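You operate a simulated robot arm through the tools that you are given. There is no shell and no other tool. Be economical: measure what you need, move in short steps, check, and stop when the job is done.

You are at the controls of a simulated two-armed robot. One attempt, no reset.

JOB
Carry the grey tray with both arms and set it on the top of the red bench.

The check looks at the end state, three seconds after you hand in, the way a careful person would. Anything else that was tipped, shoved, dropped, spilled or broken makes it a failure.

ROBOT AND FRAMES
Two 7-joint arms with two-finger parallel grippers on one trunk, on a base that drives. Base frame: it is fixed to the floor where the robot stands at the start and does not move with it; the origin is under the middle of the robot, x ahead of it, y to its left, z up; the surface under the hand at the start is at about z = 750. Readings come in mm, degrees, newtons and seconds.
The left shoulder is at the start at [70, 134, 1126], the right one opposite. With the tool pointing down near the work surface each hand reaches from about 100 to 640 mm from the robot's upright axis, wherever it stands, measured 20 degrees to its own side. Places, roughly: top of the red bench [3900, -100, 800]. Payload 1.57 kg a hand.
The tool frame of a hand sits at the grasp point between the pads (the TCP): z along the fingers, y along the line on which they close. The tips reach 30 mm beyond it. The gripper opens to 80 mm. The fingers are 17 mm wide and 12 mm thick; the gripper's body (40 by 82 mm) begins 80 mm behind the TCP.
Orientation is that of the tool frame in the base frame, as a unit quaternion [x, y, z, w]. With the fingers straight down and closing along the base's y, the tool's x points along the base's -x, its y along +y and its z along -z.

CONTROLS
- The arms move only by the tool drive_tool. It takes "left_commands", "right_commands" or both (then of equal length, played together; a hand with none holds still); each is a list of rows, each a list of 7 numbers: the turn, a rotation vector about the tool's x, y, z in units of 6 degrees (1.0 is 6 degrees), then the shift along the tool's x, y, z in units of 25 mm (1.0 is 25 mm), then the finger opening in mm, from 0 to 80. In form: [[rx, ry, rz, tx, ty, tz, hand], ...]. A call has 1 to 10 rows; each row shifts and turns the commanded pose from where the row before left it, along the tool's axes as they then stand. A call with a number of a shift or a turn outside -1 to 1 is refused whole. Each row takes 0.2 s and may step no farther than 50 mm and 8.6 degrees from the row before; otherwise, or with a gripper value out of range, the whole call is refused. Where a pose cannot be reached the arm comes as near as it can. A force on the tool above 40 N (or 10 N above the force at the start of the call, whichever is more), or a blocked arm, ends the call early, and 0.2 s more pass. The fingers move at their own pace (about 153 mm/s each) and stop on an object; they squeeze with about 38 N. The grip force told is the motor's: it shows also when the fingers shut on nothing. Time passes only in rows, and 0.2 s behind the last, so rows that do not move let the fingers close. The reply holds the time, the measured pose of the TCP, the force on the tool along the base axes, the opening and the grip force, in the units named above and with some noise, with the torque about the TCP (base axes, N m) and any sound that the robot's microphone picked up.
- Cameras (640 x 400 px; columns grow to the right, rows downward): "scene" is now at [128.8, 8.5, 1336.6]; the picture's right is [0.10, -0.99, 0.00], its down [-0.74, -0.08, -0.67] and it looks along [0.66, 0.07, -0.75] (base axes); focal length 265 px, centre (320, 200). "left" rides on the left gripper at [72, 7, -122] in its tool frame; the picture's right is [-0.09, 1.00, 0.00], its down [-0.84, -0.08, -0.54] and it looks along [-0.54, -0.05, 0.84] (tool axes); focal length 238 px, centre (320, 200). "right" rides on the right gripper at [72, -7, -122] in its tool frame; the picture's right is [0.09, 1.00, 0.00], its down [-0.84, 0.08, -0.54] and it looks along [-0.54, 0.05, 0.84] (tool axes); focal length 238 px, centre (320, 200). There is no depth. A picture from a camera that has moved, and an enlarged one, comes with that camera's place and axes in the base frame and with its lens.
- grab_frame(camera): a new picture of that camera. The clock stands still meanwhile.
- lift_body(by): slides the trunk up (or, below 0, down) by that many mm; the arms and the scene camera ride with it, the base frame stays. It gives what a move gives, with no picture.
- steer(legs): drives the robot by 1 to 6 legs, each [ahead, left, turn to the left] in mm, mm and degrees, along the robot's own axes; the way and the turn of a leg run together, so that a leg with both is an arc; at most 1500 mm and 180 degrees a leg. The arms and the cameras ride along, it lands a little off, and it stops where it bumps. It gives what a move gives.
- head_to(pan, tilt): turns the head with the scene camera to pan (to the left, within 86 degrees either way) and tilt (down, from -29 to 69), counted from straight ahead of the robot. It gives what a move gives.
- zoom(camera, box): a new picture of the part [left, top, right, bottom] of that camera's present view, enlarged. The clock stands still meanwhile.
- hand_in(): hands the job in; it is judged then, once.

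Go step by step. Nothing tells you exact positions but the pictures and the camera data: compare them with the known pose of the tool, close in by small moves and look again before you grip or let go. The budget is 120 turns and 88 pictures, counting those below and the enlarged ones. Unless the task says otherwise, let go and move clear before handing in, and close with one line.

The tools are called after "Request:" as name(argument=value, ...) on one line, values as JSON. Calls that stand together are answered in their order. drive_tool: Moves the arms, as the interface text tells. Its arguments: {"type":"object","properties":{"left_commands":{"type":"array","items":{"type":"array","items":{"type":"number"}}},"right_commands":{"type":"array","items":{"type":"array","items":{"type":"number"}}}},"required":[]} The other tools are called the same way: lift_body (by) slides the trunk up or down; steer (legs) drives the base; head_to (pan, tilt) turns the head that bears the scene camera; grab_frame (camera) takes a picture; zoom (camera, box) takes an enlarged picture of a part of a camera's view; hand_in () hands the job in.

At the start:

```text
clock: 0.0
left_position: [495.6, 160.3, 1075.5]
left_orientation: [0.0, 1.0, 0.0, 0.0]
left_force: [0.1, 0.0, -0.5]
left_ft_torque: [0.03, -0.02, 0.0]
left_width: 80.1
left_gripper_force: 0.1
right_position: [483.6, -198.2, 1009.6]
right_orientation: [0.0, 1.0, -0.001, 0.0]
right_force: [0.0, 0.4, -0.1]
right_ft_torque: [0.02, -0.03, 0.0]
right_width: 80.2
right_gripper_force: 0.1
trunk travel left (down, up): [-700.0, 240.0]
robot x, y, heading: [-0.8, 2.5, -0.1]
head pan, tilt: [5.8, 48.3]
```

scene: 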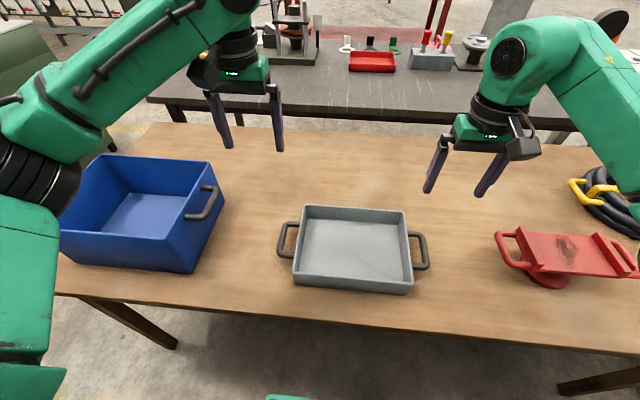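
right: 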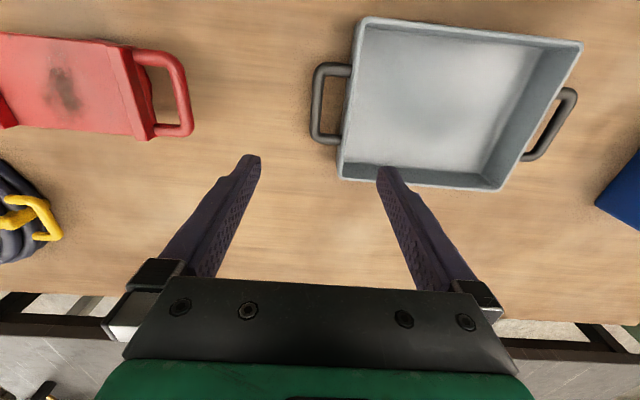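
left: 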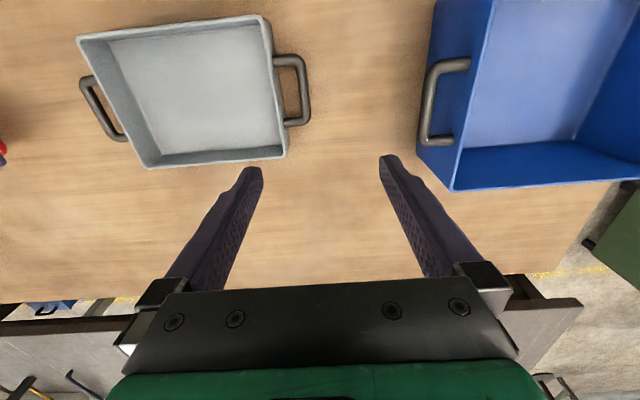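

The grey tray sits ahead at about x 475, y -35, with bar handles at about y 132 and y -202. I'll look closer at the handles and then survey the way to the bench.

Request:
zoom(camera="scene", box=[250, 180, 460, 311])

Request:
head_to(pan=0, tilt=12)

Request:
grab_frame(camera="scene")

```text
3.05 times, centred on (355, 246) of scene
camera zoom: at [128.8, 8.5, 1336.6], right [0.1, -0.99, 0.0], down [-0.74, -0.08, -0.67], along [0.66, 0.07, -0.75], focal length 808 px, centre (213, 61)
```

zoom: 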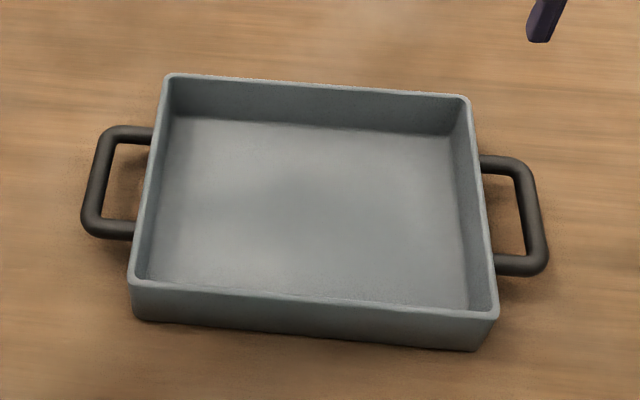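

```text
clock: 1.0
left_position: [494.9, 160.4, 1075.0]
left_orientation: [-0.001, 1.0, 0.0, -0.001]
left_force: [-0.1, -0.1, 0.4]
left_ft_torque: [-0.01, 0.01, -0.03]
left_width: 79.9
left_gripper_force: 0.1
right_position: [483.0, -198.5, 1008.5]
right_orientation: [0.0, 1.0, 0.0, 0.0]
right_force: [-0.8, 0.5, 0.1]
right_ft_torque: [0.0, 0.01, -0.03]
right_width: 80.1
right_gripper_force: 0.1
trunk travel left (down, up): [-700.0, 240.0]
robot x, y, heading: [-2.9, -2.6, 0.0]
head pan, tilt: [0.0, 12.0]
```

```text
83 pictures are left
camera scene: at [143.9, 0.6, 1392.8], right [0.0, -1.0, 0.0], down [-0.21, 0.0, -0.98], along [0.98, 0.0, -0.21], focal length 265 px, centre (320, 200)
```

scene: 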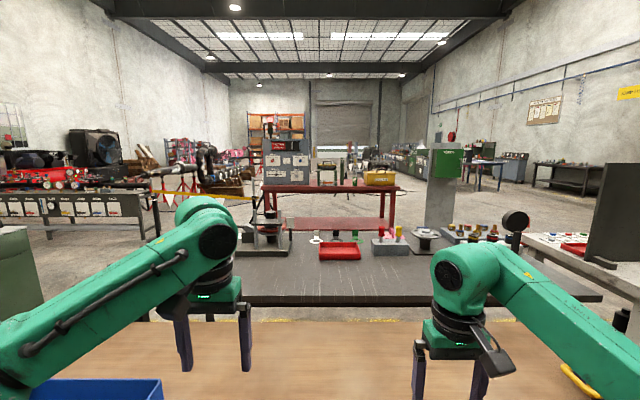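

The red bench is straight ahead behind a dark table, with a grey box and a yellow box on it and free space between them. I'll look at its top and then to both sides for a route.

Request:
zoom(camera="scene", box=[140, 120, 500, 300])

Request:
head_to(pan=60, tilt=35)

Request:
grab_frame(camera="scene")

Request:
head_to(pan=-60, tilt=35)

Request:
grab_frame(camera="scene")

```text
1.78 times, centred on (320, 210) of scene
camera zoom: at [143.9, 0.6, 1392.8], right [0.0, -1.0, 0.0], down [-0.21, 0.0, -0.98], along [0.98, 0.0, -0.21], focal length 471 px, centre (320, 182)
```

zoom: 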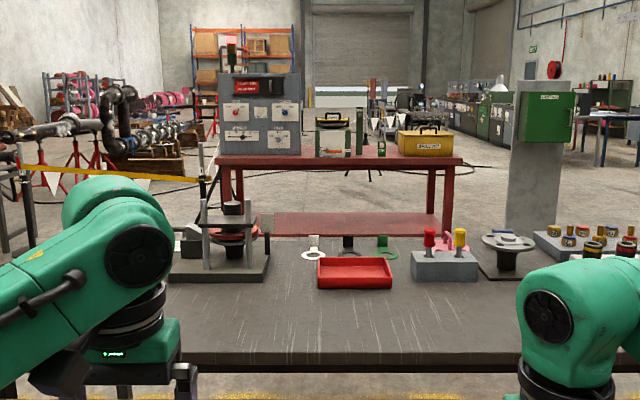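

```text
clock: 2.3
left_position: [495.2, 161.0, 1075.7]
left_orientation: [-0.001, 1.0, 0.0, 0.0]
left_force: [-0.5, 0.7, 0.5]
left_ft_torque: [-0.01, -0.03, 0.0]
left_width: 79.9
left_gripper_force: 0.1
right_position: [485.0, -197.7, 1008.4]
right_orientation: [0.001, 1.0, 0.0, 0.0]
right_force: [-0.4, 0.0, -0.4]
right_ft_torque: [0.01, 0.01, -0.02]
right_width: 80.1
right_gripper_force: 0.0
trunk travel left (down, up): [-700.0, 240.0]
robot x, y, heading: [-1.3, -1.2, -0.1]
head pan, tilt: [60.0, 35.0]
```

```text
81 pictures are left
camera scene: at [94.8, 76.8, 1356.0], right [0.87, -0.5, 0.0], down [-0.29, -0.5, -0.82], along [0.41, 0.71, -0.57], focal length 265 px, centre (320, 200)
```

scene: 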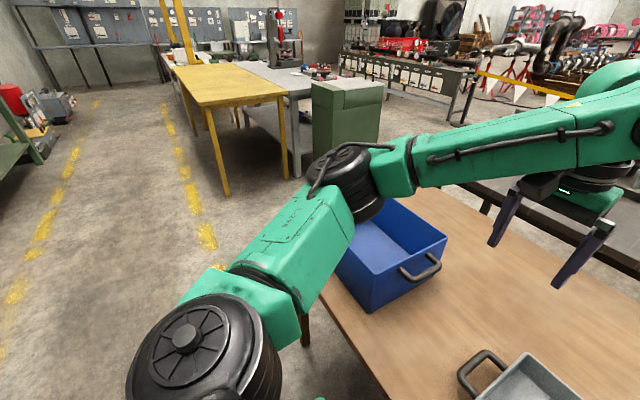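

```text
clock: 4.3
left_position: [494.4, 159.6, 1075.5]
left_orientation: [0.0, 1.0, 0.0, 0.0]
left_force: [0.5, 0.0, 0.5]
left_ft_torque: [-0.01, -0.01, 0.02]
left_width: 80.0
left_gripper_force: 0.0
right_position: [483.6, -198.0, 1009.3]
right_orientation: [0.0, 1.0, 0.0, 0.0]
right_force: [-0.3, -0.1, 0.1]
right_ft_torque: [0.02, -0.02, 0.02]
right_width: 80.0
right_gripper_force: 0.0
trunk travel left (down, up): [-700.0, 240.0]
robot x, y, heading: [-0.8, 0.9, -0.0]
head pan, tilt: [-60.0, 35.0]
```

```text
80 pictures are left
camera scene: at [94.8, -75.7, 1356.0], right [-0.87, -0.5, 0.0], down [-0.29, 0.5, -0.82], along [0.41, -0.71, -0.57], focal length 265 px, centre (320, 200)
```

scene: 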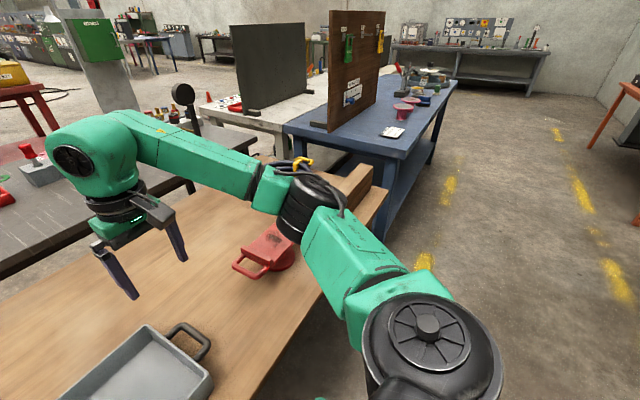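

The left way looks open: about 1 m gap between the dark table and the green cabinet. I'll check the space sideways/behind, then return to the tray.

Request:
head_to(pan=86, tilt=25)

Request:
grab_frame(camera="scene")

Request:
head_to(pan=-86, tilt=25)

Request:
grab_frame(camera="scene")

Request:
head_to(pan=0, tilt=55)

Request:
grab_frame(camera="scene")

```text
clock: 6.6
left_position: [494.3, 160.3, 1074.8]
left_orientation: [-0.001, 1.0, 0.0, 0.001]
left_force: [0.0, -0.5, 0.3]
left_ft_torque: [0.01, 0.0, 0.0]
left_width: 80.3
left_gripper_force: 0.1
right_position: [484.4, -197.5, 1009.7]
right_orientation: [0.0, 1.0, 0.0, 0.001]
right_force: [0.3, 0.0, 1.1]
right_ft_torque: [0.0, -0.02, 0.0]
right_width: 80.0
right_gripper_force: 0.0
trunk travel left (down, up): [-700.0, 240.0]
robot x, y, heading: [0.8, 2.2, -0.3]
head pan, tilt: [85.9, 25.0]
```

```text
79 pictures are left
camera scene: at [57.3, 92.5, 1371.7], right [1.0, -0.07, 0.0], down [-0.03, -0.42, -0.91], along [0.06, 0.9, -0.42], focal length 265 px, centre (320, 200)
```

scene: 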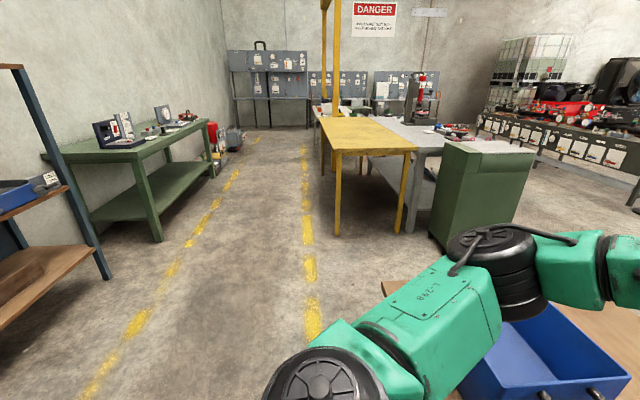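

```text
clock: 9.2
left_position: [494.7, 160.6, 1074.8]
left_orientation: [-0.001, 1.0, 0.0, 0.0]
left_force: [0.1, -0.4, -0.3]
left_ft_torque: [0.01, 0.0, -0.02]
left_width: 80.1
left_gripper_force: 0.1
right_position: [483.8, -198.1, 1008.1]
right_orientation: [0.0, 1.0, 0.0, 0.001]
right_force: [1.1, 0.2, -0.1]
right_ft_torque: [-0.01, 0.04, 0.0]
right_width: 80.1
right_gripper_force: 0.1
trunk travel left (down, up): [-700.0, 240.0]
robot x, y, heading: [2.3, 4.6, -0.2]
head pan, tilt: [-85.9, 25.0]
```

```text
78 pictures are left
camera scene: at [57.2, -91.3, 1371.7], right [-1.0, -0.07, 0.0], down [-0.03, 0.42, -0.91], along [0.06, -0.9, -0.42], focal length 265 px, centre (320, 200)
```

scene: 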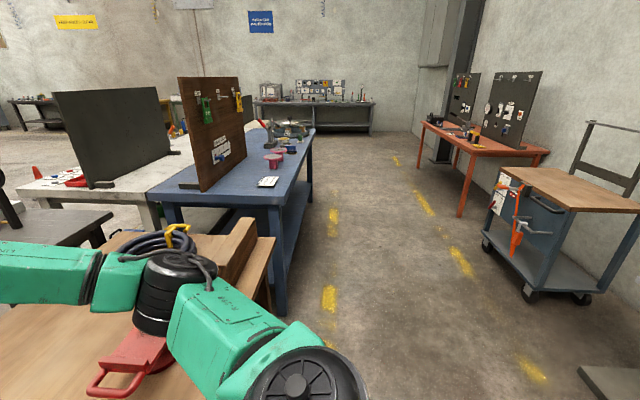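

```text
clock: 10.8
left_position: [495.0, 159.1, 1074.1]
left_orientation: [-0.001, 1.0, 0.0, 0.0]
left_force: [0.2, -0.3, -1.0]
left_ft_torque: [0.02, 0.01, -0.01]
left_width: 79.8
left_gripper_force: 0.1
right_position: [483.5, -198.9, 1008.5]
right_orientation: [0.0, 1.0, 0.001, 0.0]
right_force: [1.2, -0.7, -0.5]
right_ft_torque: [0.01, 0.02, 0.02]
right_width: 80.0
right_gripper_force: 0.0
trunk travel left (down, up): [-700.0, 240.0]
robot x, y, heading: [2.7, 3.2, 0.1]
head pan, tilt: [0.0, 55.0]
```

```text
77 pictures are left
camera scene: at [122.8, 0.5, 1327.7], right [0.0, -1.0, 0.0], down [-0.82, 0.0, -0.57], along [0.57, 0.0, -0.82], focal length 265 px, centre (320, 200)
```

scene: 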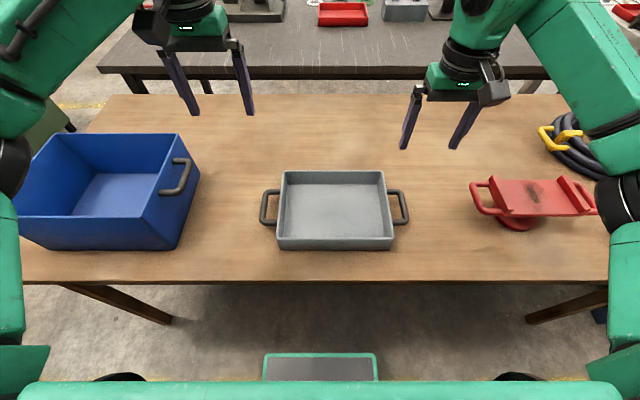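

The tray is square to the robot, with handle bars at about (480, 138) and (477, -205). I'll bring both hands above the bars with narrowed fingers and check.

Request:
drive_tool(left_commands=[[0, 0, 0, 0.3, -0.44, 1, 30], [0, 0, 0, 0.3, -0.44, 1, 30], [0, 0, 0, 0, 0, 1, 30], [0, 0, 0, 0, 0, 1, 30], [0, 0, 0, 0, 0, 1, 30], [0, 0, 0, 0, 0, 1, 30], [0, 0, 0, 0, 0, 1, 30]], right_commands=[[0, 0, 0, 0.15, -0.14, 1, 30], [0, 0, 0, 0.15, -0.14, 1, 30], [0, 0, 0, 0, 0, 1, 30], [0, 0, 0, 0, 0, 1, 30], [0, 0, 0, 0, 0, 0.36, 30], [0, 0, 0, 0, 0, 0, 30], [0, 0, 0, 0, 0, 0, 30]])

Request:
grab_frame(camera="left")

Request:
grab_frame(camera="right")

Request:
grab_frame(camera="scene")

```text
clock: 12.4
left_position: [478.5, 138.4, 901.8]
left_orientation: [-0.001, 1.0, 0.0, 0.0]
left_force: [-0.4, 0.3, 0.0]
left_ft_torque: [0.0, 0.01, 0.02]
left_width: 30.1
left_gripper_force: 0.1
right_position: [476.8, -205.3, 899.3]
right_orientation: [0.0, 1.0, 0.0, -0.001]
right_force: [0.9, -0.2, 0.0]
right_ft_torque: [0.0, 0.02, -0.01]
right_width: 29.9
right_gripper_force: 0.0
trunk travel left (down, up): [-700.0, 240.0]
robot x, y, heading: [1.7, -3.3, 0.1]
head pan, tilt: [0.0, 55.0]
```

```text
76 pictures are left
camera left: at [407.1, 145.4, 1023.8], right [0.09, 1.0, 0.0], down [0.84, -0.08, 0.54], along [0.54, -0.05, -0.84], focal length 238 px, centre (320, 200)
```

left: 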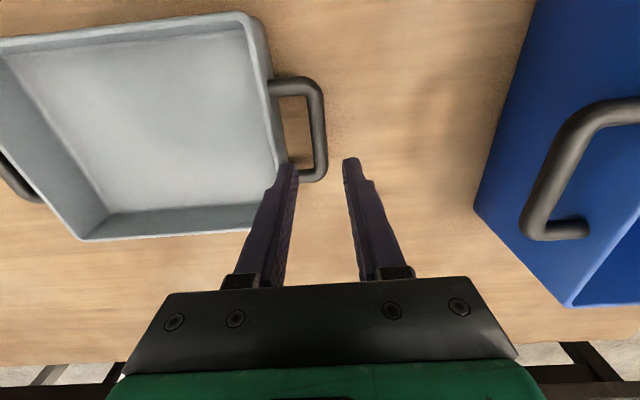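

```text
75 pictures are left
camera right: at [405.5, -211.7, 1022.7], right [-0.09, 1.0, 0.0], down [0.84, 0.08, 0.54], along [0.54, 0.05, -0.84], focal length 238 px, centre (320, 200)
```

right: 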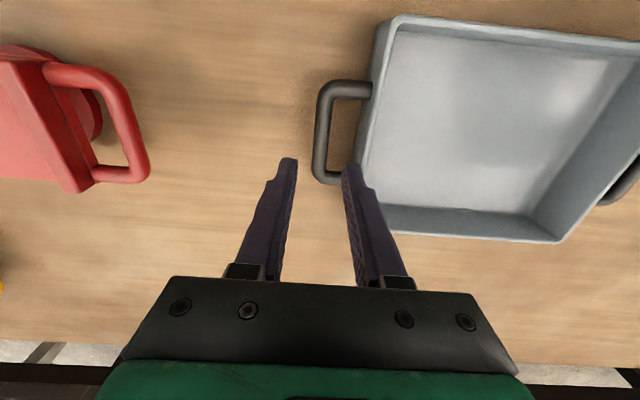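

```text
74 pictures are left
camera scene: at [123.0, 0.6, 1327.7], right [0.0, -1.0, 0.0], down [-0.82, 0.0, -0.57], along [0.57, 0.0, -0.82], focal length 265 px, centre (320, 200)
```

scene: 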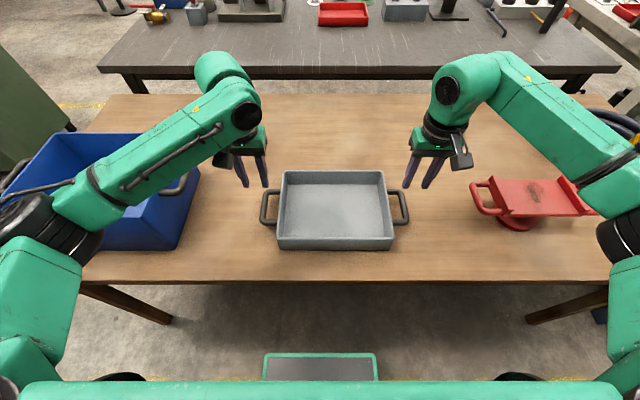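

Both hands are aligned with the bars (left y≈137, right y≈-203.5, bar height about 787). I'll go down to just above, then check before reaching grip height.

Request:
drive_tool(left_commands=[[0, 0, 0, 0, -0.05, 1, 30], [0, 0, 0, 0, 0, 1, 30], [0, 0, 0, 0, 0, 0.6, 30]], right_commands=[[0, 0, 0, 0, 0.06, 1, 30], [0, 0, 0, 0, 0, 1, 30], [0, 0, 0, 0, 0, 0.5, 30]])

Request:
zoom(camera="left", box=[220, 80, 420, 205])

Request:
zoom(camera="right", box=[220, 80, 420, 205])

```text
clock: 13.2
left_position: [480.4, 138.5, 836.3]
left_orientation: [-0.001, 1.0, 0.0, 0.0]
left_force: [-0.2, 0.6, 0.2]
left_ft_torque: [0.0, 0.01, 0.03]
left_width: 30.2
left_gripper_force: 0.1
right_position: [477.4, -203.4, 838.8]
right_orientation: [0.0, 1.0, 0.001, 0.0]
right_force: [0.4, 0.1, 0.1]
right_ft_torque: [-0.01, 0.01, 0.0]
right_width: 30.2
right_gripper_force: 0.0
trunk travel left (down, up): [-700.0, 240.0]
robot x, y, heading: [-5.2, -6.5, 0.0]
head pan, tilt: [0.0, 55.0]
```

```text
3.20 times, centred on (320, 142) of left
camera zoom: at [408.3, 145.0, 958.2], right [0.09, 1.0, 0.0], down [0.84, -0.08, 0.54], along [0.54, -0.05, -0.84], focal length 763 px, centre (320, 384)
```

zoom: 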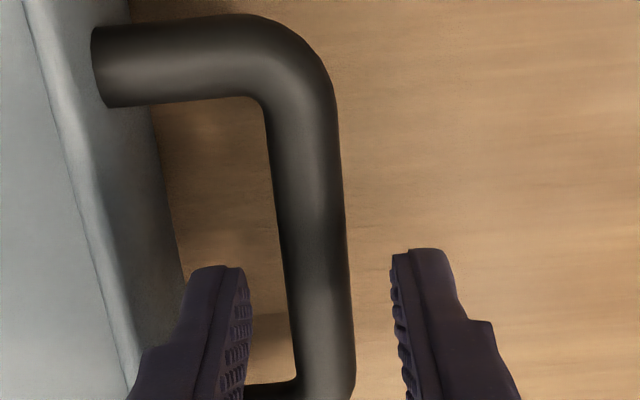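

```text
3.20 times, centred on (320, 142) of right
camera zoom: at [405.7, -209.9, 961.3], right [-0.09, 1.0, 0.0], down [0.84, 0.08, 0.54], along [0.54, 0.05, -0.84], focal length 763 px, centre (320, 384)
```

zoom: 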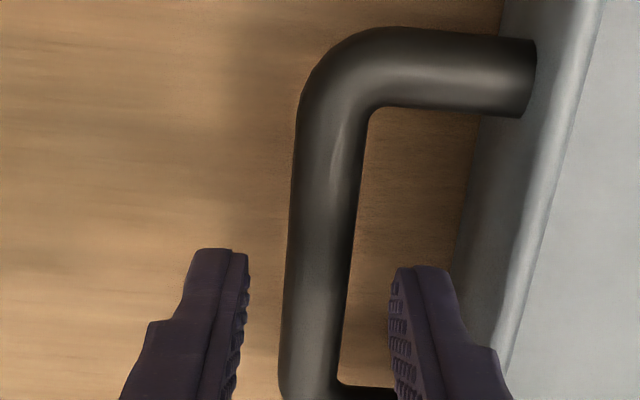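

The bars lie centred between the fingers on both sides. I'll go down to z≈791 and check before closing.

Request:
drive_tool(left_commands=[[0, 0, 0, 0, -0.02, 0.6, 30], [0, 0, 0, 0, 0, 0.6, 30], [0, 0, 0, 0, 0, 0.6, 30]], right_commands=[[0, 0, 0, 0, 0.02, 0.7, 30], [0, 0, 0, 0, 0, 0.6, 30], [0, 0, 0, 0, 0, 0.6, 30]])

Request:
zoom(camera="left", box=[220, 80, 420, 205])

Request:
zoom(camera="right", box=[220, 80, 420, 205])

Request:
zoom(camera="scene", box=[220, 140, 450, 284])

```text
clock: 14.0
left_position: [479.8, 136.1, 790.3]
left_orientation: [0.0, 1.0, 0.0, -0.001]
left_force: [0.9, 0.2, -0.2]
left_ft_torque: [0.02, 0.0, -0.01]
left_width: 29.9
left_gripper_force: 0.1
right_position: [476.5, -204.5, 789.9]
right_orientation: [0.0, 1.0, 0.0, 0.0]
right_force: [-0.5, 0.1, -1.1]
right_ft_torque: [-0.02, 0.01, 0.01]
right_width: 29.8
right_gripper_force: 0.1
trunk travel left (down, up): [-700.0, 240.0]
robot x, y, heading: [1.3, 0.2, 0.2]
head pan, tilt: [0.0, 55.0]
```

```text
3.20 times, centred on (320, 142) of left
camera zoom: at [407.5, 143.2, 912.5], right [0.09, 1.0, 0.0], down [0.84, -0.08, 0.54], along [0.54, -0.05, -0.84], focal length 763 px, centre (320, 384)
```

zoom: 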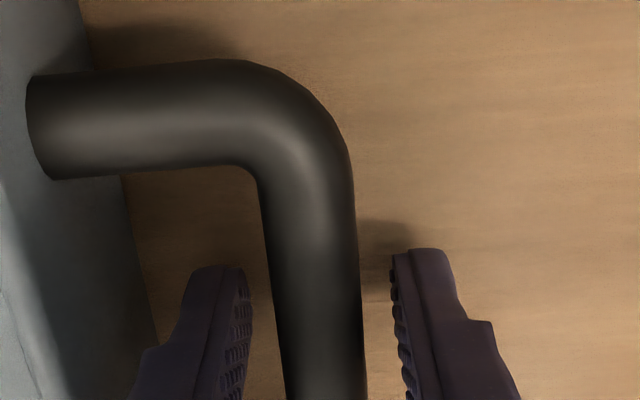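

```text
3.20 times, centred on (320, 142) of right
camera zoom: at [404.8, -211.0, 913.5], right [-0.09, 1.0, 0.0], down [0.84, 0.08, 0.54], along [0.54, 0.05, -0.84], focal length 763 px, centre (320, 384)
```

zoom: 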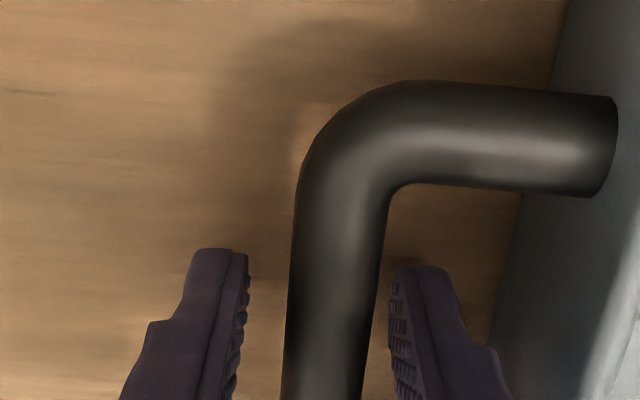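

```text
2.78 times, centred on (335, 212) of scene
camera zoom: at [123.0, 0.4, 1327.7], right [0.0, -1.0, 0.0], down [-0.82, 0.0, -0.57], along [0.57, 0.0, -0.82], focal length 736 px, centre (278, 167)
```

zoom: 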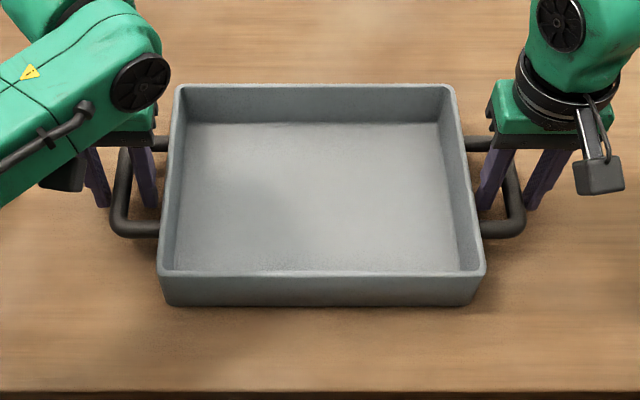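

Both fingers straddle the bars with clearance to walls. Closing both grippers.

Request:
drive_tool(left_commands=[[0, 0, 0, 0, 0, 0, 20], [0, 0, 0, 0, 0, 0, 5], [0, 0, 0, 0, 0, 0, 5], [0, 0, 0, 0, 0, 0, 5]], right_commands=[[0, 0, 0, 0, 0, 0, 20], [0, 0, 0, 0, 0, 0, 5], [0, 0, 0, 0, 0, 0, 5], [0, 0, 0, 0, 0, 0, 5]])

```text
clock: 15.0
left_position: [478.4, 135.7, 789.2]
left_orientation: [0.0, 1.0, 0.0, 0.0]
left_force: [0.1, -3.5, 0.3]
left_ft_torque: [0.0, -0.1, 0.0]
left_width: 15.2
left_gripper_force: 31.2
right_position: [475.2, -203.8, 790.4]
right_orientation: [-0.001, 1.0, 0.0, 0.0]
right_force: [0.8, 4.1, 0.4]
right_ft_torque: [0.01, 0.01, 0.0]
right_width: 15.3
right_gripper_force: 30.8
trunk travel left (down, up): [-700.0, 240.0]
robot x, y, heading: [-0.8, -2.1, -0.1]
head pan, tilt: [0.0, 55.0]
```

Both bars are gripped (15 mm, ~31 N). I'll lift with the trunk, a little first.

Request:
lift_body(by=40)

Request:
grab_frame(camera="scene")

```text
clock: 15.8
left_position: [480.2, 135.7, 830.0]
left_orientation: [-0.001, 1.0, -0.001, 0.0]
left_force: [-0.3, -6.0, -2.5]
left_ft_torque: [-0.03, 0.01, 0.01]
left_width: 15.4
left_gripper_force: 31.5
right_position: [475.9, -204.5, 830.3]
right_orientation: [0.0, 1.0, 0.0, -0.001]
right_force: [-0.1, 6.0, -2.6]
right_ft_torque: [0.0, -0.03, 0.0]
right_width: 15.4
right_gripper_force: 30.5
trunk travel left (down, up): [-740.0, 200.0]
robot x, y, heading: [0.7, 2.9, -0.1]
head pan, tilt: [0.0, 55.0]
```

```text
68 pictures are left
camera scene: at [123.9, 0.5, 1367.6], right [0.0, -1.0, 0.0], down [-0.82, 0.0, -0.57], along [0.57, 0.0, -0.82], focal length 265 px, centre (320, 200)
```

scene: 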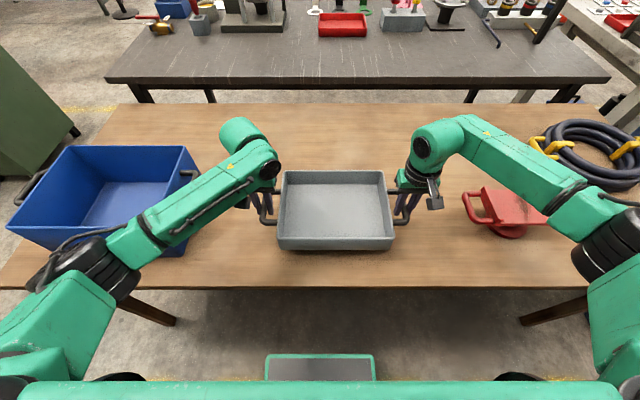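

The tray is held level (about 2.5 N each side). I'll raise it clear of everything and back off from the table.

Request:
lift_body(by=160)

Request:
steer(legs=[[-400, 0, 0]])

Request:
grab_frame(camera="scene")

```text
clock: 17.7
left_position: [479.6, 136.0, 989.4]
left_orientation: [-0.001, 1.0, -0.001, -0.002]
left_force: [-0.3, -9.5, -1.2]
left_ft_torque: [0.0, 0.02, -0.04]
left_width: 15.1
left_gripper_force: 30.4
right_position: [476.8, -204.7, 990.5]
right_orientation: [0.0, 1.0, -0.001, -0.001]
right_force: [1.1, 9.9, -1.1]
right_ft_torque: [-0.02, 0.02, -0.05]
right_width: 15.6
right_gripper_force: 31.1
trunk travel left (down, up): [-900.0, 40.0]
robot x, y, heading: [-0.8, -0.5, -0.1]
head pan, tilt: [0.0, 55.0]
```

```text
clock: 20.2
left_position: [75.3, 135.5, 989.2]
left_orientation: [0.0, 1.0, -0.001, -0.001]
left_force: [0.4, -14.0, -1.9]
left_ft_torque: [-0.04, 0.04, -0.01]
left_width: 15.2
left_gripper_force: 30.7
right_position: [71.0, -204.1, 989.4]
right_orientation: [0.0, 1.0, 0.0, -0.001]
right_force: [-0.2, 12.8, -2.5]
right_ft_torque: [0.02, 0.04, 0.02]
right_width: 15.4
right_gripper_force: 30.8
trunk travel left (down, up): [-900.0, 40.0]
robot x, y, heading: [-404.0, 1.8, -0.1]
head pan, tilt: [0.0, 55.0]
```

```text
67 pictures are left
camera scene: at [-280.1, 0.6, 1527.5], right [0.0, -1.0, 0.0], down [-0.82, 0.0, -0.57], along [0.57, 0.0, -0.82], focal length 265 px, centre (320, 200)
```

scene: 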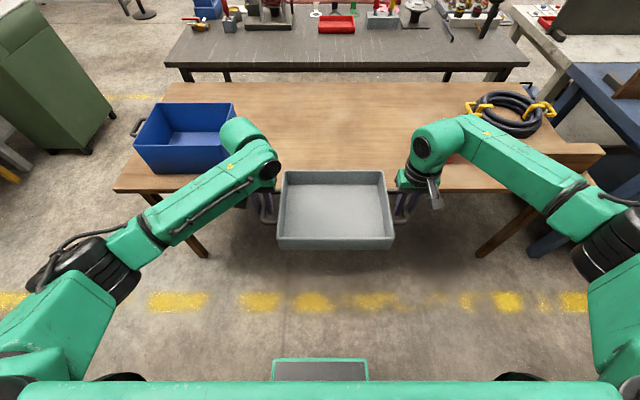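

The tray is steady, but the hands are pulling apart slightly (14 N). I'll ease each hand inwards by about 1 mm.

Request:
drive_tool(left_commands=[[0, 0, 0, 0, -0.04, 0, 5], [0, 0, 0, 0, 0, 0, 5]], right_commands=[[0, 0, 0, 0, 0.04, 0, 5], [0, 0, 0, 0, 0, 0, 5]])

Request:
head_to(pan=40, tilt=35)

Request:
grab_frame(camera="scene")

```text
clock: 20.8
left_position: [75.4, 134.8, 990.2]
left_orientation: [-0.001, 1.0, 0.001, -0.001]
left_force: [0.5, 8.0, -1.2]
left_ft_torque: [0.01, 0.05, -0.11]
left_width: 15.5
left_gripper_force: 31.4
right_position: [70.8, -204.8, 990.5]
right_orientation: [0.001, 1.0, -0.001, -0.001]
right_force: [0.2, -7.2, -1.6]
right_ft_torque: [-0.02, -0.04, -0.04]
right_width: 15.0
right_gripper_force: 31.3
trunk travel left (down, up): [-900.0, 40.0]
robot x, y, heading: [-403.6, 4.3, -0.1]
head pan, tilt: [0.0, 55.0]
```

```text
clock: 21.9
left_position: [76.1, 135.0, 989.4]
left_orientation: [-0.001, 1.0, 0.001, -0.001]
left_force: [0.2, 15.9, -0.7]
left_ft_torque: [0.08, 0.02, -0.04]
left_width: 15.2
left_gripper_force: 31.2
right_position: [70.8, -204.5, 990.7]
right_orientation: [0.001, 1.0, -0.001, 0.0]
right_force: [0.0, -17.2, -1.5]
right_ft_torque: [-0.05, 0.05, -0.01]
right_width: 15.2
right_gripper_force: 31.3
trunk travel left (down, up): [-900.0, 40.0]
robot x, y, heading: [-406.3, -2.5, -0.2]
head pan, tilt: [40.0, 35.0]
```

```text
66 pictures are left
camera scene: at [-286.5, 57.1, 1555.9], right [0.64, -0.77, 0.0], down [-0.44, -0.37, -0.82], along [0.63, 0.53, -0.57], focal length 265 px, centre (320, 200)
```

scene: 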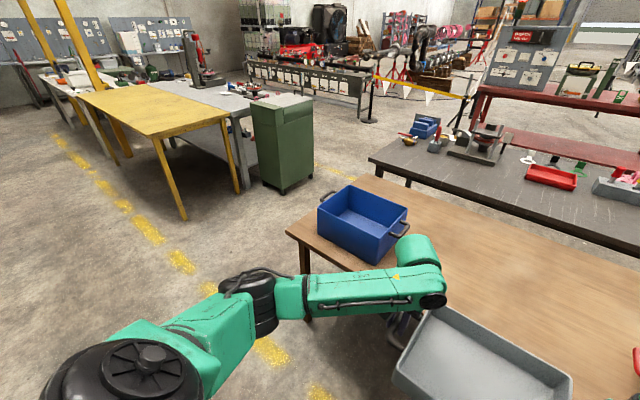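

The gap lies between y≈850 (dark table) and y≈1860 (cabinet). I'll rebalance the hands slightly and slide left by 1355 mm.

Request:
drive_tool(left_commands=[[0, 0, 0, 0, 0.031, 0, 5]], right_commands=[[0, 0, 0, 0, -0.031, 0, 5]])

Request:
steer(legs=[[0, 1355, 0]])

Request:
head_to(pan=0, tilt=35)

Request:
grab_frame(camera="scene")

```text
clock: 22.3
left_position: [74.2, 134.2, 989.4]
left_orientation: [-0.001, 1.0, 0.0, 0.0]
left_force: [0.9, 14.7, -1.3]
left_ft_torque: [0.04, -0.03, 0.04]
left_width: 15.2
left_gripper_force: 30.8
right_position: [70.9, -204.0, 990.3]
right_orientation: [0.001, 1.0, 0.0, 0.0]
right_force: [0.4, -15.9, -2.5]
right_ft_torque: [-0.05, 0.08, 0.07]
right_width: 15.4
right_gripper_force: 31.3
trunk travel left (down, up): [-900.0, 40.0]
robot x, y, heading: [-404.7, -2.0, -0.2]
head pan, tilt: [40.0, 35.0]
```

```text
clock: 29.0
left_position: [101.1, 1469.7, 989.2]
left_orientation: [0.015, 1.0, 0.0, -0.002]
left_force: [0.6, 17.4, -2.5]
left_ft_torque: [0.06, 0.01, -0.03]
left_width: 15.1
left_gripper_force: 31.3
right_position: [86.6, 1130.3, 989.6]
right_orientation: [0.016, 1.0, -0.001, 0.0]
right_force: [-0.9, -17.3, -1.6]
right_ft_torque: [-0.05, -0.01, 0.01]
right_width: 15.4
right_gripper_force: 31.0
trunk travel left (down, up): [-900.0, 40.0]
robot x, y, heading: [-382.9, 1350.6, -1.8]
head pan, tilt: [40.0, 35.0]
```

```text
clock: 30.1
left_position: [100.7, 1468.8, 988.7]
left_orientation: [0.016, 1.0, 0.0, -0.001]
left_force: [-0.8, 1.0, -1.7]
left_ft_torque: [-0.02, 0.04, -0.03]
left_width: 15.4
left_gripper_force: 31.2
right_position: [87.6, 1130.3, 988.7]
right_orientation: [0.015, 1.0, 0.0, 0.0]
right_force: [-0.4, -1.1, -2.1]
right_ft_torque: [0.0, -0.02, 0.03]
right_width: 15.5
right_gripper_force: 31.0
trunk travel left (down, up): [-900.0, 40.0]
robot x, y, heading: [-383.9, 1350.5, -1.7]
head pan, tilt: [0.0, 35.0]
```

```text
65 pictures are left
camera scene: at [-243.7, 1346.1, 1555.9], right [-0.03, -1.0, 0.0], down [-0.57, 0.02, -0.82], along [0.82, -0.03, -0.57], focal length 265 px, centre (320, 200)
```

scene: 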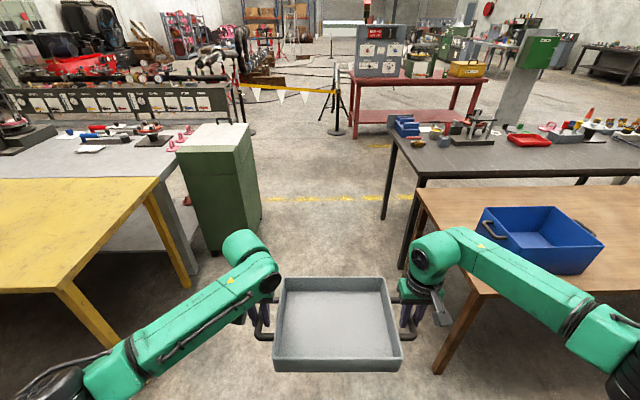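

The forces have relaxed and the lane ahead is clear (dark table to y≈670, cabinet from y≈1810). I'll drive forward 1500 and look.

Request:
steer(legs=[[1500, 0, 0]])

Request:
head_to(pan=-35, tilt=30)

Request:
grab_frame(camera="scene")

```text
clock: 37.4
left_position: [1574.7, 1444.2, 990.0]
left_orientation: [0.008, 1.0, 0.0, 0.0]
left_force: [-1.0, 2.9, -1.9]
left_ft_torque: [0.0, 0.01, -0.03]
left_width: 15.3
left_gripper_force: 31.1
right_position: [1566.7, 1103.3, 989.3]
right_orientation: [0.008, 1.0, 0.0, 0.0]
right_force: [-0.3, -2.2, -2.2]
right_ft_torque: [0.0, 0.03, -0.02]
right_width: 15.2
right_gripper_force: 31.2
trunk travel left (down, up): [-900.0, 40.0]
robot x, y, heading: [1093.9, 1312.9, -0.9]
head pan, tilt: [0.0, 35.0]
```

```text
clock: 38.4
left_position: [1575.0, 1442.7, 988.4]
left_orientation: [0.007, 1.0, 0.0, -0.001]
left_force: [-0.3, 0.1, -1.7]
left_ft_torque: [0.01, 0.05, -0.03]
left_width: 15.4
left_gripper_force: 31.3
right_position: [1567.6, 1103.2, 990.6]
right_orientation: [0.008, 1.0, 0.001, 0.0]
right_force: [-0.1, 0.9, -1.1]
right_ft_torque: [-0.01, -0.03, -0.02]
right_width: 15.3
right_gripper_force: 31.4
trunk travel left (down, up): [-900.0, 40.0]
robot x, y, heading: [1094.4, 1315.6, -1.1]
head pan, tilt: [-35.0, 30.0]
```

```text
64 pictures are left
camera scene: at [1218.2, 1261.9, 1563.7], right [-0.59, -0.81, 0.0], down [-0.41, 0.29, -0.87], along [0.7, -0.51, -0.5], focal length 265 px, centre (320, 200)
```

scene: 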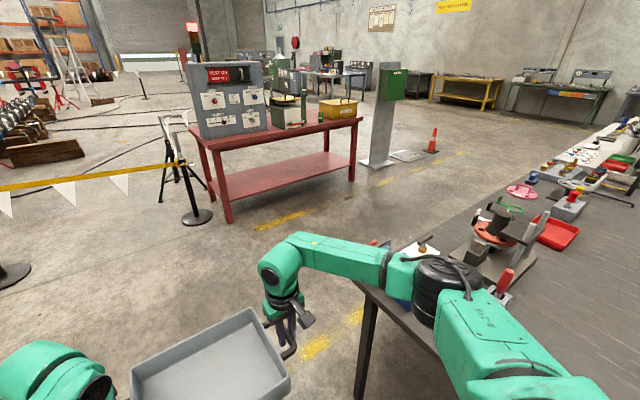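

I see the red bench front edge at about x 3590, spanning y≈-1000 to 700, with a grey test box, a tool case and a yellow case on it. I'll drive past the dark table and slide right in front of the bench at a safe distance.

Request:
steer(legs=[[1250, 0, 0], [0, 0, 1.0], [0, -1380, 0]])

Request:
head_to(pan=0, tilt=25)

Request:
grab_frame(camera="scene")

```text
clock: 51.4
left_position: [2827.7, 84.5, 989.7]
left_orientation: [-0.007, 1.0, 0.0, -0.001]
left_force: [0.3, -0.2, -1.2]
left_ft_torque: [0.03, 0.02, 0.0]
left_width: 15.2
left_gripper_force: 31.6
right_position: [2830.6, -254.8, 989.7]
right_orientation: [-0.005, 1.0, -0.001, 0.0]
right_force: [0.4, 0.6, -1.9]
right_ft_torque: [0.02, 0.01, 0.02]
right_width: 15.3
right_gripper_force: 31.0
trunk travel left (down, up): [-900.0, 40.0]
robot x, y, heading: [2353.1, -55.1, 0.6]
head pan, tilt: [-35.0, 30.0]
```

```text
clock: 52.5
left_position: [2828.7, 84.1, 989.0]
left_orientation: [-0.007, 1.0, 0.0, 0.0]
left_force: [0.4, -0.7, -2.0]
left_ft_torque: [0.02, 0.02, -0.02]
left_width: 15.2
left_gripper_force: 31.5
right_position: [2829.7, -256.1, 988.9]
right_orientation: [-0.007, 1.0, 0.0, 0.0]
right_force: [-0.5, 1.1, -1.4]
right_ft_torque: [0.0, -0.02, 0.04]
right_width: 15.3
right_gripper_force: 31.4
trunk travel left (down, up): [-900.0, 40.0]
robot x, y, heading: [2349.1, -56.9, 0.3]
head pan, tilt: [0.0, 25.0]
```

```text
63 pictures are left
camera scene: at [2494.1, -54.8, 1571.6], right [0.01, -1.0, 0.0], down [-0.42, 0.0, -0.91], along [0.91, 0.01, -0.42], focal length 265 px, centre (320, 200)
```

scene: 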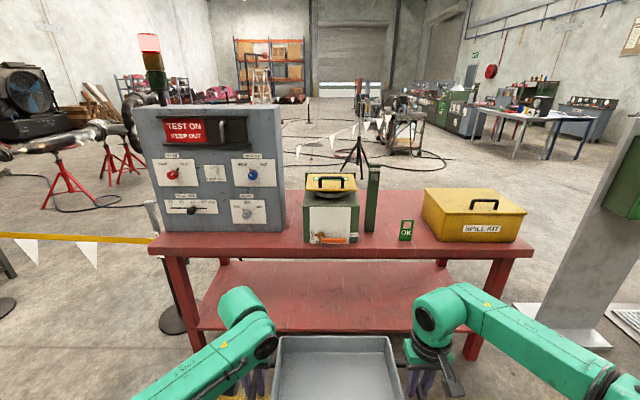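

The bench top is rather crowded, so I need precise measurements of the free spots. Zooming.

Request:
zoom(camera="scene", box=[130, 130, 350, 267])

Request:
zoom(camera="scene", box=[280, 150, 550, 318])

```text
2.91 times, centred on (240, 198) of scene
camera zoom: at [2494.1, -54.8, 1571.6], right [0.01, -1.0, 0.0], down [-0.42, 0.0, -0.91], along [0.91, 0.01, -0.42], focal length 771 px, centre (553, 204)
```

zoom: 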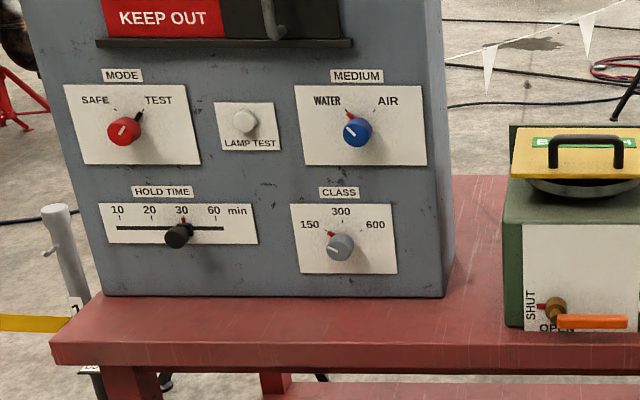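

```text
2.37 times, centred on (415, 234) of scene
camera zoom: at [2494.1, -54.8, 1571.6], right [0.01, -1.0, 0.0], down [-0.42, 0.0, -0.91], along [0.91, 0.01, -0.42], focal length 628 px, centre (95, 119)
```

zoom: 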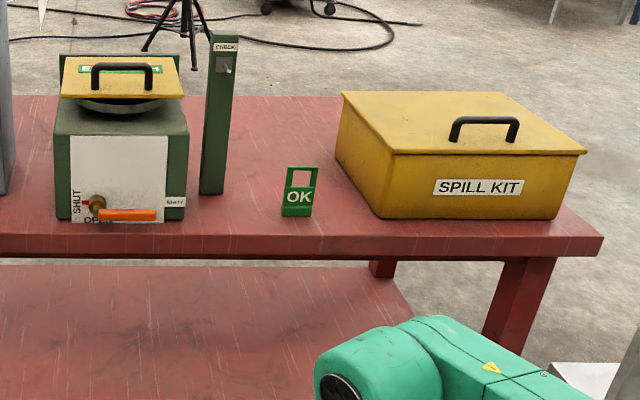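

Everything stands in the front ~2/3 of the bench top: toolbox, post, OK tag, grey box (to x≈4000) and yellow case. The rear strip (x≈4000–4340) looks free, so I'd best approach from behind; I'll look for a way round on the right.

Request:
head_to(pan=-50, tilt=22)

Request:
grab_frame(camera="scene")

Request:
head_to(pan=45, tilt=22)

Request:
grab_frame(camera="scene")

```text
clock: 53.6
left_position: [2828.4, 84.7, 990.2]
left_orientation: [-0.007, 1.0, 0.0, 0.0]
left_force: [0.2, -0.8, -1.6]
left_ft_torque: [0.01, 0.02, -0.07]
left_width: 15.4
left_gripper_force: 31.4
right_position: [2829.8, -256.6, 989.5]
right_orientation: [-0.006, 1.0, 0.0, 0.0]
right_force: [-0.1, 0.5, -1.8]
right_ft_torque: [0.0, -0.02, 0.0]
right_width: 15.1
right_gripper_force: 31.5
trunk travel left (down, up): [-900.0, 40.0]
robot x, y, heading: [2347.4, -58.5, 0.6]
head pan, tilt: [-50.0, 22.0]
```

```text
60 pictures are left
camera scene: at [2462.6, -126.1, 1576.5], right [-0.76, -0.65, 0.0], down [-0.25, 0.28, -0.93], along [0.6, -0.7, -0.38], focal length 265 px, centre (320, 200)
```

scene: 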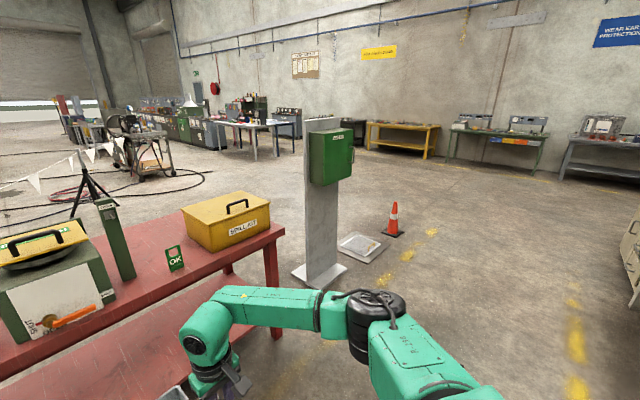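

```text
clock: 55.3
left_position: [2828.0, 84.4, 989.5]
left_orientation: [-0.007, 1.0, 0.0, -0.001]
left_force: [0.0, 0.0, -1.7]
left_ft_torque: [-0.02, 0.0, -0.03]
left_width: 15.4
left_gripper_force: 31.5
right_position: [2830.1, -255.7, 990.1]
right_orientation: [-0.006, 1.0, 0.0, 0.0]
right_force: [-0.6, 1.1, -2.3]
right_ft_torque: [0.01, 0.03, 0.03]
right_width: 15.3
right_gripper_force: 31.2
trunk travel left (down, up): [-900.0, 40.0]
robot x, y, heading: [2347.8, -55.6, 0.7]
head pan, tilt: [45.0, 22.0]
```

```text
59 pictures are left
camera scene: at [2466.9, 10.5, 1576.5], right [0.72, -0.7, 0.0], down [-0.26, -0.27, -0.93], along [0.65, 0.66, -0.38], focal length 265 px, centre (320, 200)
```

scene: 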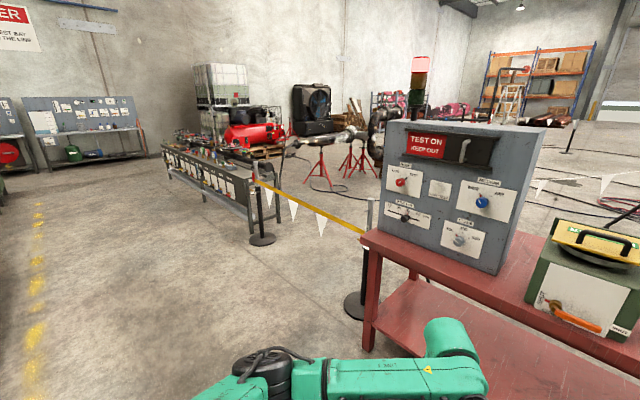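

There are warning signs and a taped area behind-left; before driving round I'd like to read the sign and see where the barrier runs.

Request:
zoom(camera="scene", box=[0, 0, 120, 75])

Request:
zoom(camera="scene", box=[440, 40, 640, 240])

Request:
head_to(pan=-12, tilt=10)

Request:
zoom(camera="scene", box=[100, 120, 500, 300])

```text
5.33 times, centred on (60, 38) of scene
camera zoom: at [2466.9, 10.5, 1576.5], right [0.72, -0.7, 0.0], down [-0.26, -0.27, -0.93], along [0.65, 0.66, -0.38], focal length 1414 px, centre (1707, 1067)
```

zoom: 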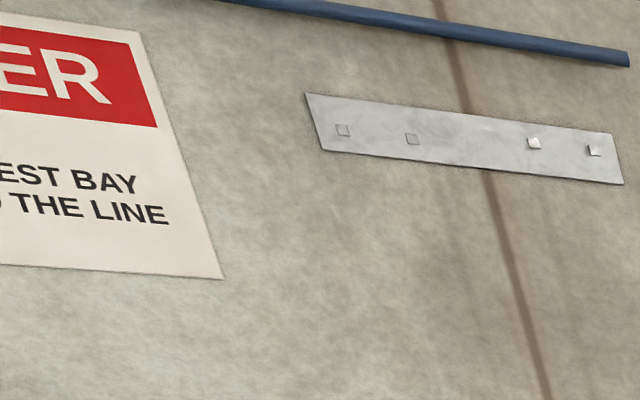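

```text
2.00 times, centred on (540, 140) of scene
camera zoom: at [2466.9, 10.5, 1576.5], right [0.72, -0.7, 0.0], down [-0.26, -0.27, -0.93], along [0.65, 0.66, -0.38], focal length 530 px, centre (-120, 320)
```

zoom: 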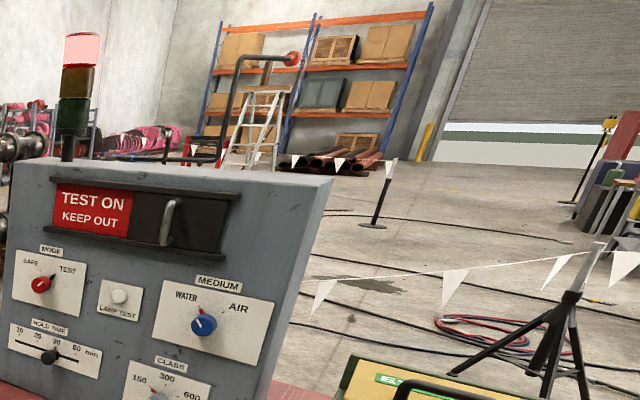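

```text
clock: 56.6
left_position: [2828.9, 84.4, 989.8]
left_orientation: [-0.008, 1.0, 0.0, -0.001]
left_force: [-0.7, -0.3, -0.9]
left_ft_torque: [0.0, -0.02, -0.02]
left_width: 15.4
left_gripper_force: 30.9
right_position: [2830.0, -254.9, 990.7]
right_orientation: [-0.006, 1.0, 0.001, 0.0]
right_force: [1.1, 0.7, -0.5]
right_ft_torque: [-0.02, 0.0, -0.01]
right_width: 15.1
right_gripper_force: 31.3
trunk travel left (down, up): [-900.0, 40.0]
robot x, y, heading: [2350.5, -55.2, 0.6]
head pan, tilt: [-12.0, 10.0]
```

```text
1.60 times, centred on (300, 210) of scene
camera zoom: at [2493.3, -74.0, 1596.0], right [-0.2, -0.98, 0.0], down [-0.17, 0.03, -0.98], along [0.97, -0.19, -0.17], focal length 424 px, centre (352, 184)
```

zoom: 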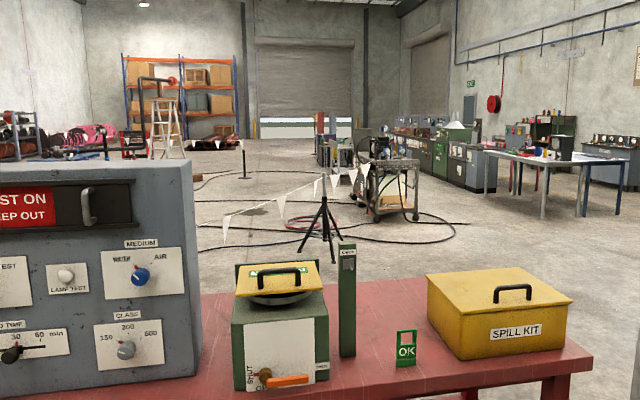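

The barrier line runs from the bench's left post towards a distant tripod, so the ground behind the bench's right half lies outside it. I'll go right around the pillar and cone; first forward a bit and 1500 to the right, then look.

Request:
steer(legs=[[300, 0, -0.6], [0, -1500, 0]])

Request:
head_to(pan=-50, tilt=28)

Request:
grab_frame(camera="scene")

Request:
head_to(pan=0, tilt=25)

Request:
grab_frame(camera="scene")

```text
clock: 65.5
left_position: [3135.5, -1388.0, 989.2]
left_orientation: [-0.008, 1.0, 0.0, -0.001]
left_force: [-0.2, -0.3, -1.6]
left_ft_torque: [0.0, 0.01, -0.07]
left_width: 15.6
left_gripper_force: 31.6
right_position: [3136.7, -1726.4, 990.0]
right_orientation: [-0.008, 1.0, -0.001, -0.001]
right_force: [-0.5, 0.0, -2.5]
right_ft_torque: [-0.02, -0.02, 0.0]
right_width: 15.5
right_gripper_force: 31.4
trunk travel left (down, up): [-900.0, 40.0]
robot x, y, heading: [2656.6, -1529.4, 0.8]
head pan, tilt: [-12.0, 10.0]
```

```text
clock: 66.6
left_position: [3134.1, -1387.1, 989.6]
left_orientation: [-0.007, 1.0, 0.0, -0.001]
left_force: [1.1, -0.8, -0.5]
left_ft_torque: [0.03, 0.04, 0.02]
left_width: 15.4
left_gripper_force: 31.5
right_position: [3136.1, -1727.0, 990.6]
right_orientation: [-0.008, 1.0, -0.001, 0.001]
right_force: [0.5, 0.7, -2.3]
right_ft_torque: [0.01, -0.01, 0.0]
right_width: 15.1
right_gripper_force: 31.7
trunk travel left (down, up): [-900.0, 40.0]
robot x, y, heading: [2655.6, -1531.5, 0.6]
head pan, tilt: [-50.0, 28.0]
```

```text
55 pictures are left
camera scene: at [2768.8, -1597.9, 1566.9], right [-0.76, -0.65, 0.0], down [-0.31, 0.35, -0.88], along [0.58, -0.67, -0.47], focal length 265 px, centre (320, 200)
```

scene: 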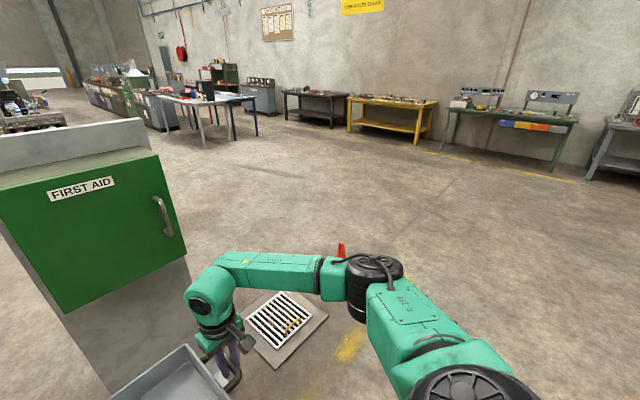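

```text
clock: 67.8
left_position: [3135.2, -1387.8, 990.0]
left_orientation: [-0.008, 1.0, 0.0, -0.001]
left_force: [0.3, -0.8, -2.4]
left_ft_torque: [-0.02, 0.05, -0.01]
left_width: 15.4
left_gripper_force: 31.0
right_position: [3137.2, -1726.9, 989.0]
right_orientation: [-0.008, 1.0, 0.0, 0.0]
right_force: [-0.1, 1.6, -1.9]
right_ft_torque: [0.03, -0.01, 0.02]
right_width: 15.3
right_gripper_force: 31.5
trunk travel left (down, up): [-900.0, 40.0]
robot x, y, heading: [2655.4, -1529.9, 0.9]
head pan, tilt: [0.0, 25.0]
```

```text
54 pictures are left
camera scene: at [2801.2, -1527.9, 1571.7], right [0.01, -1.0, 0.0], down [-0.42, -0.01, -0.91], along [0.91, 0.01, -0.42], focal length 265 px, centre (320, 200)
```

scene: 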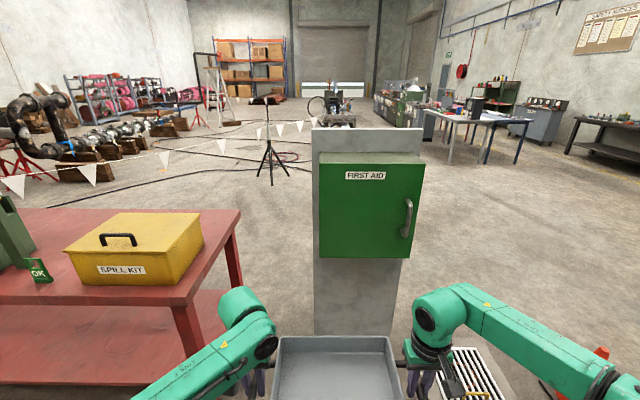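

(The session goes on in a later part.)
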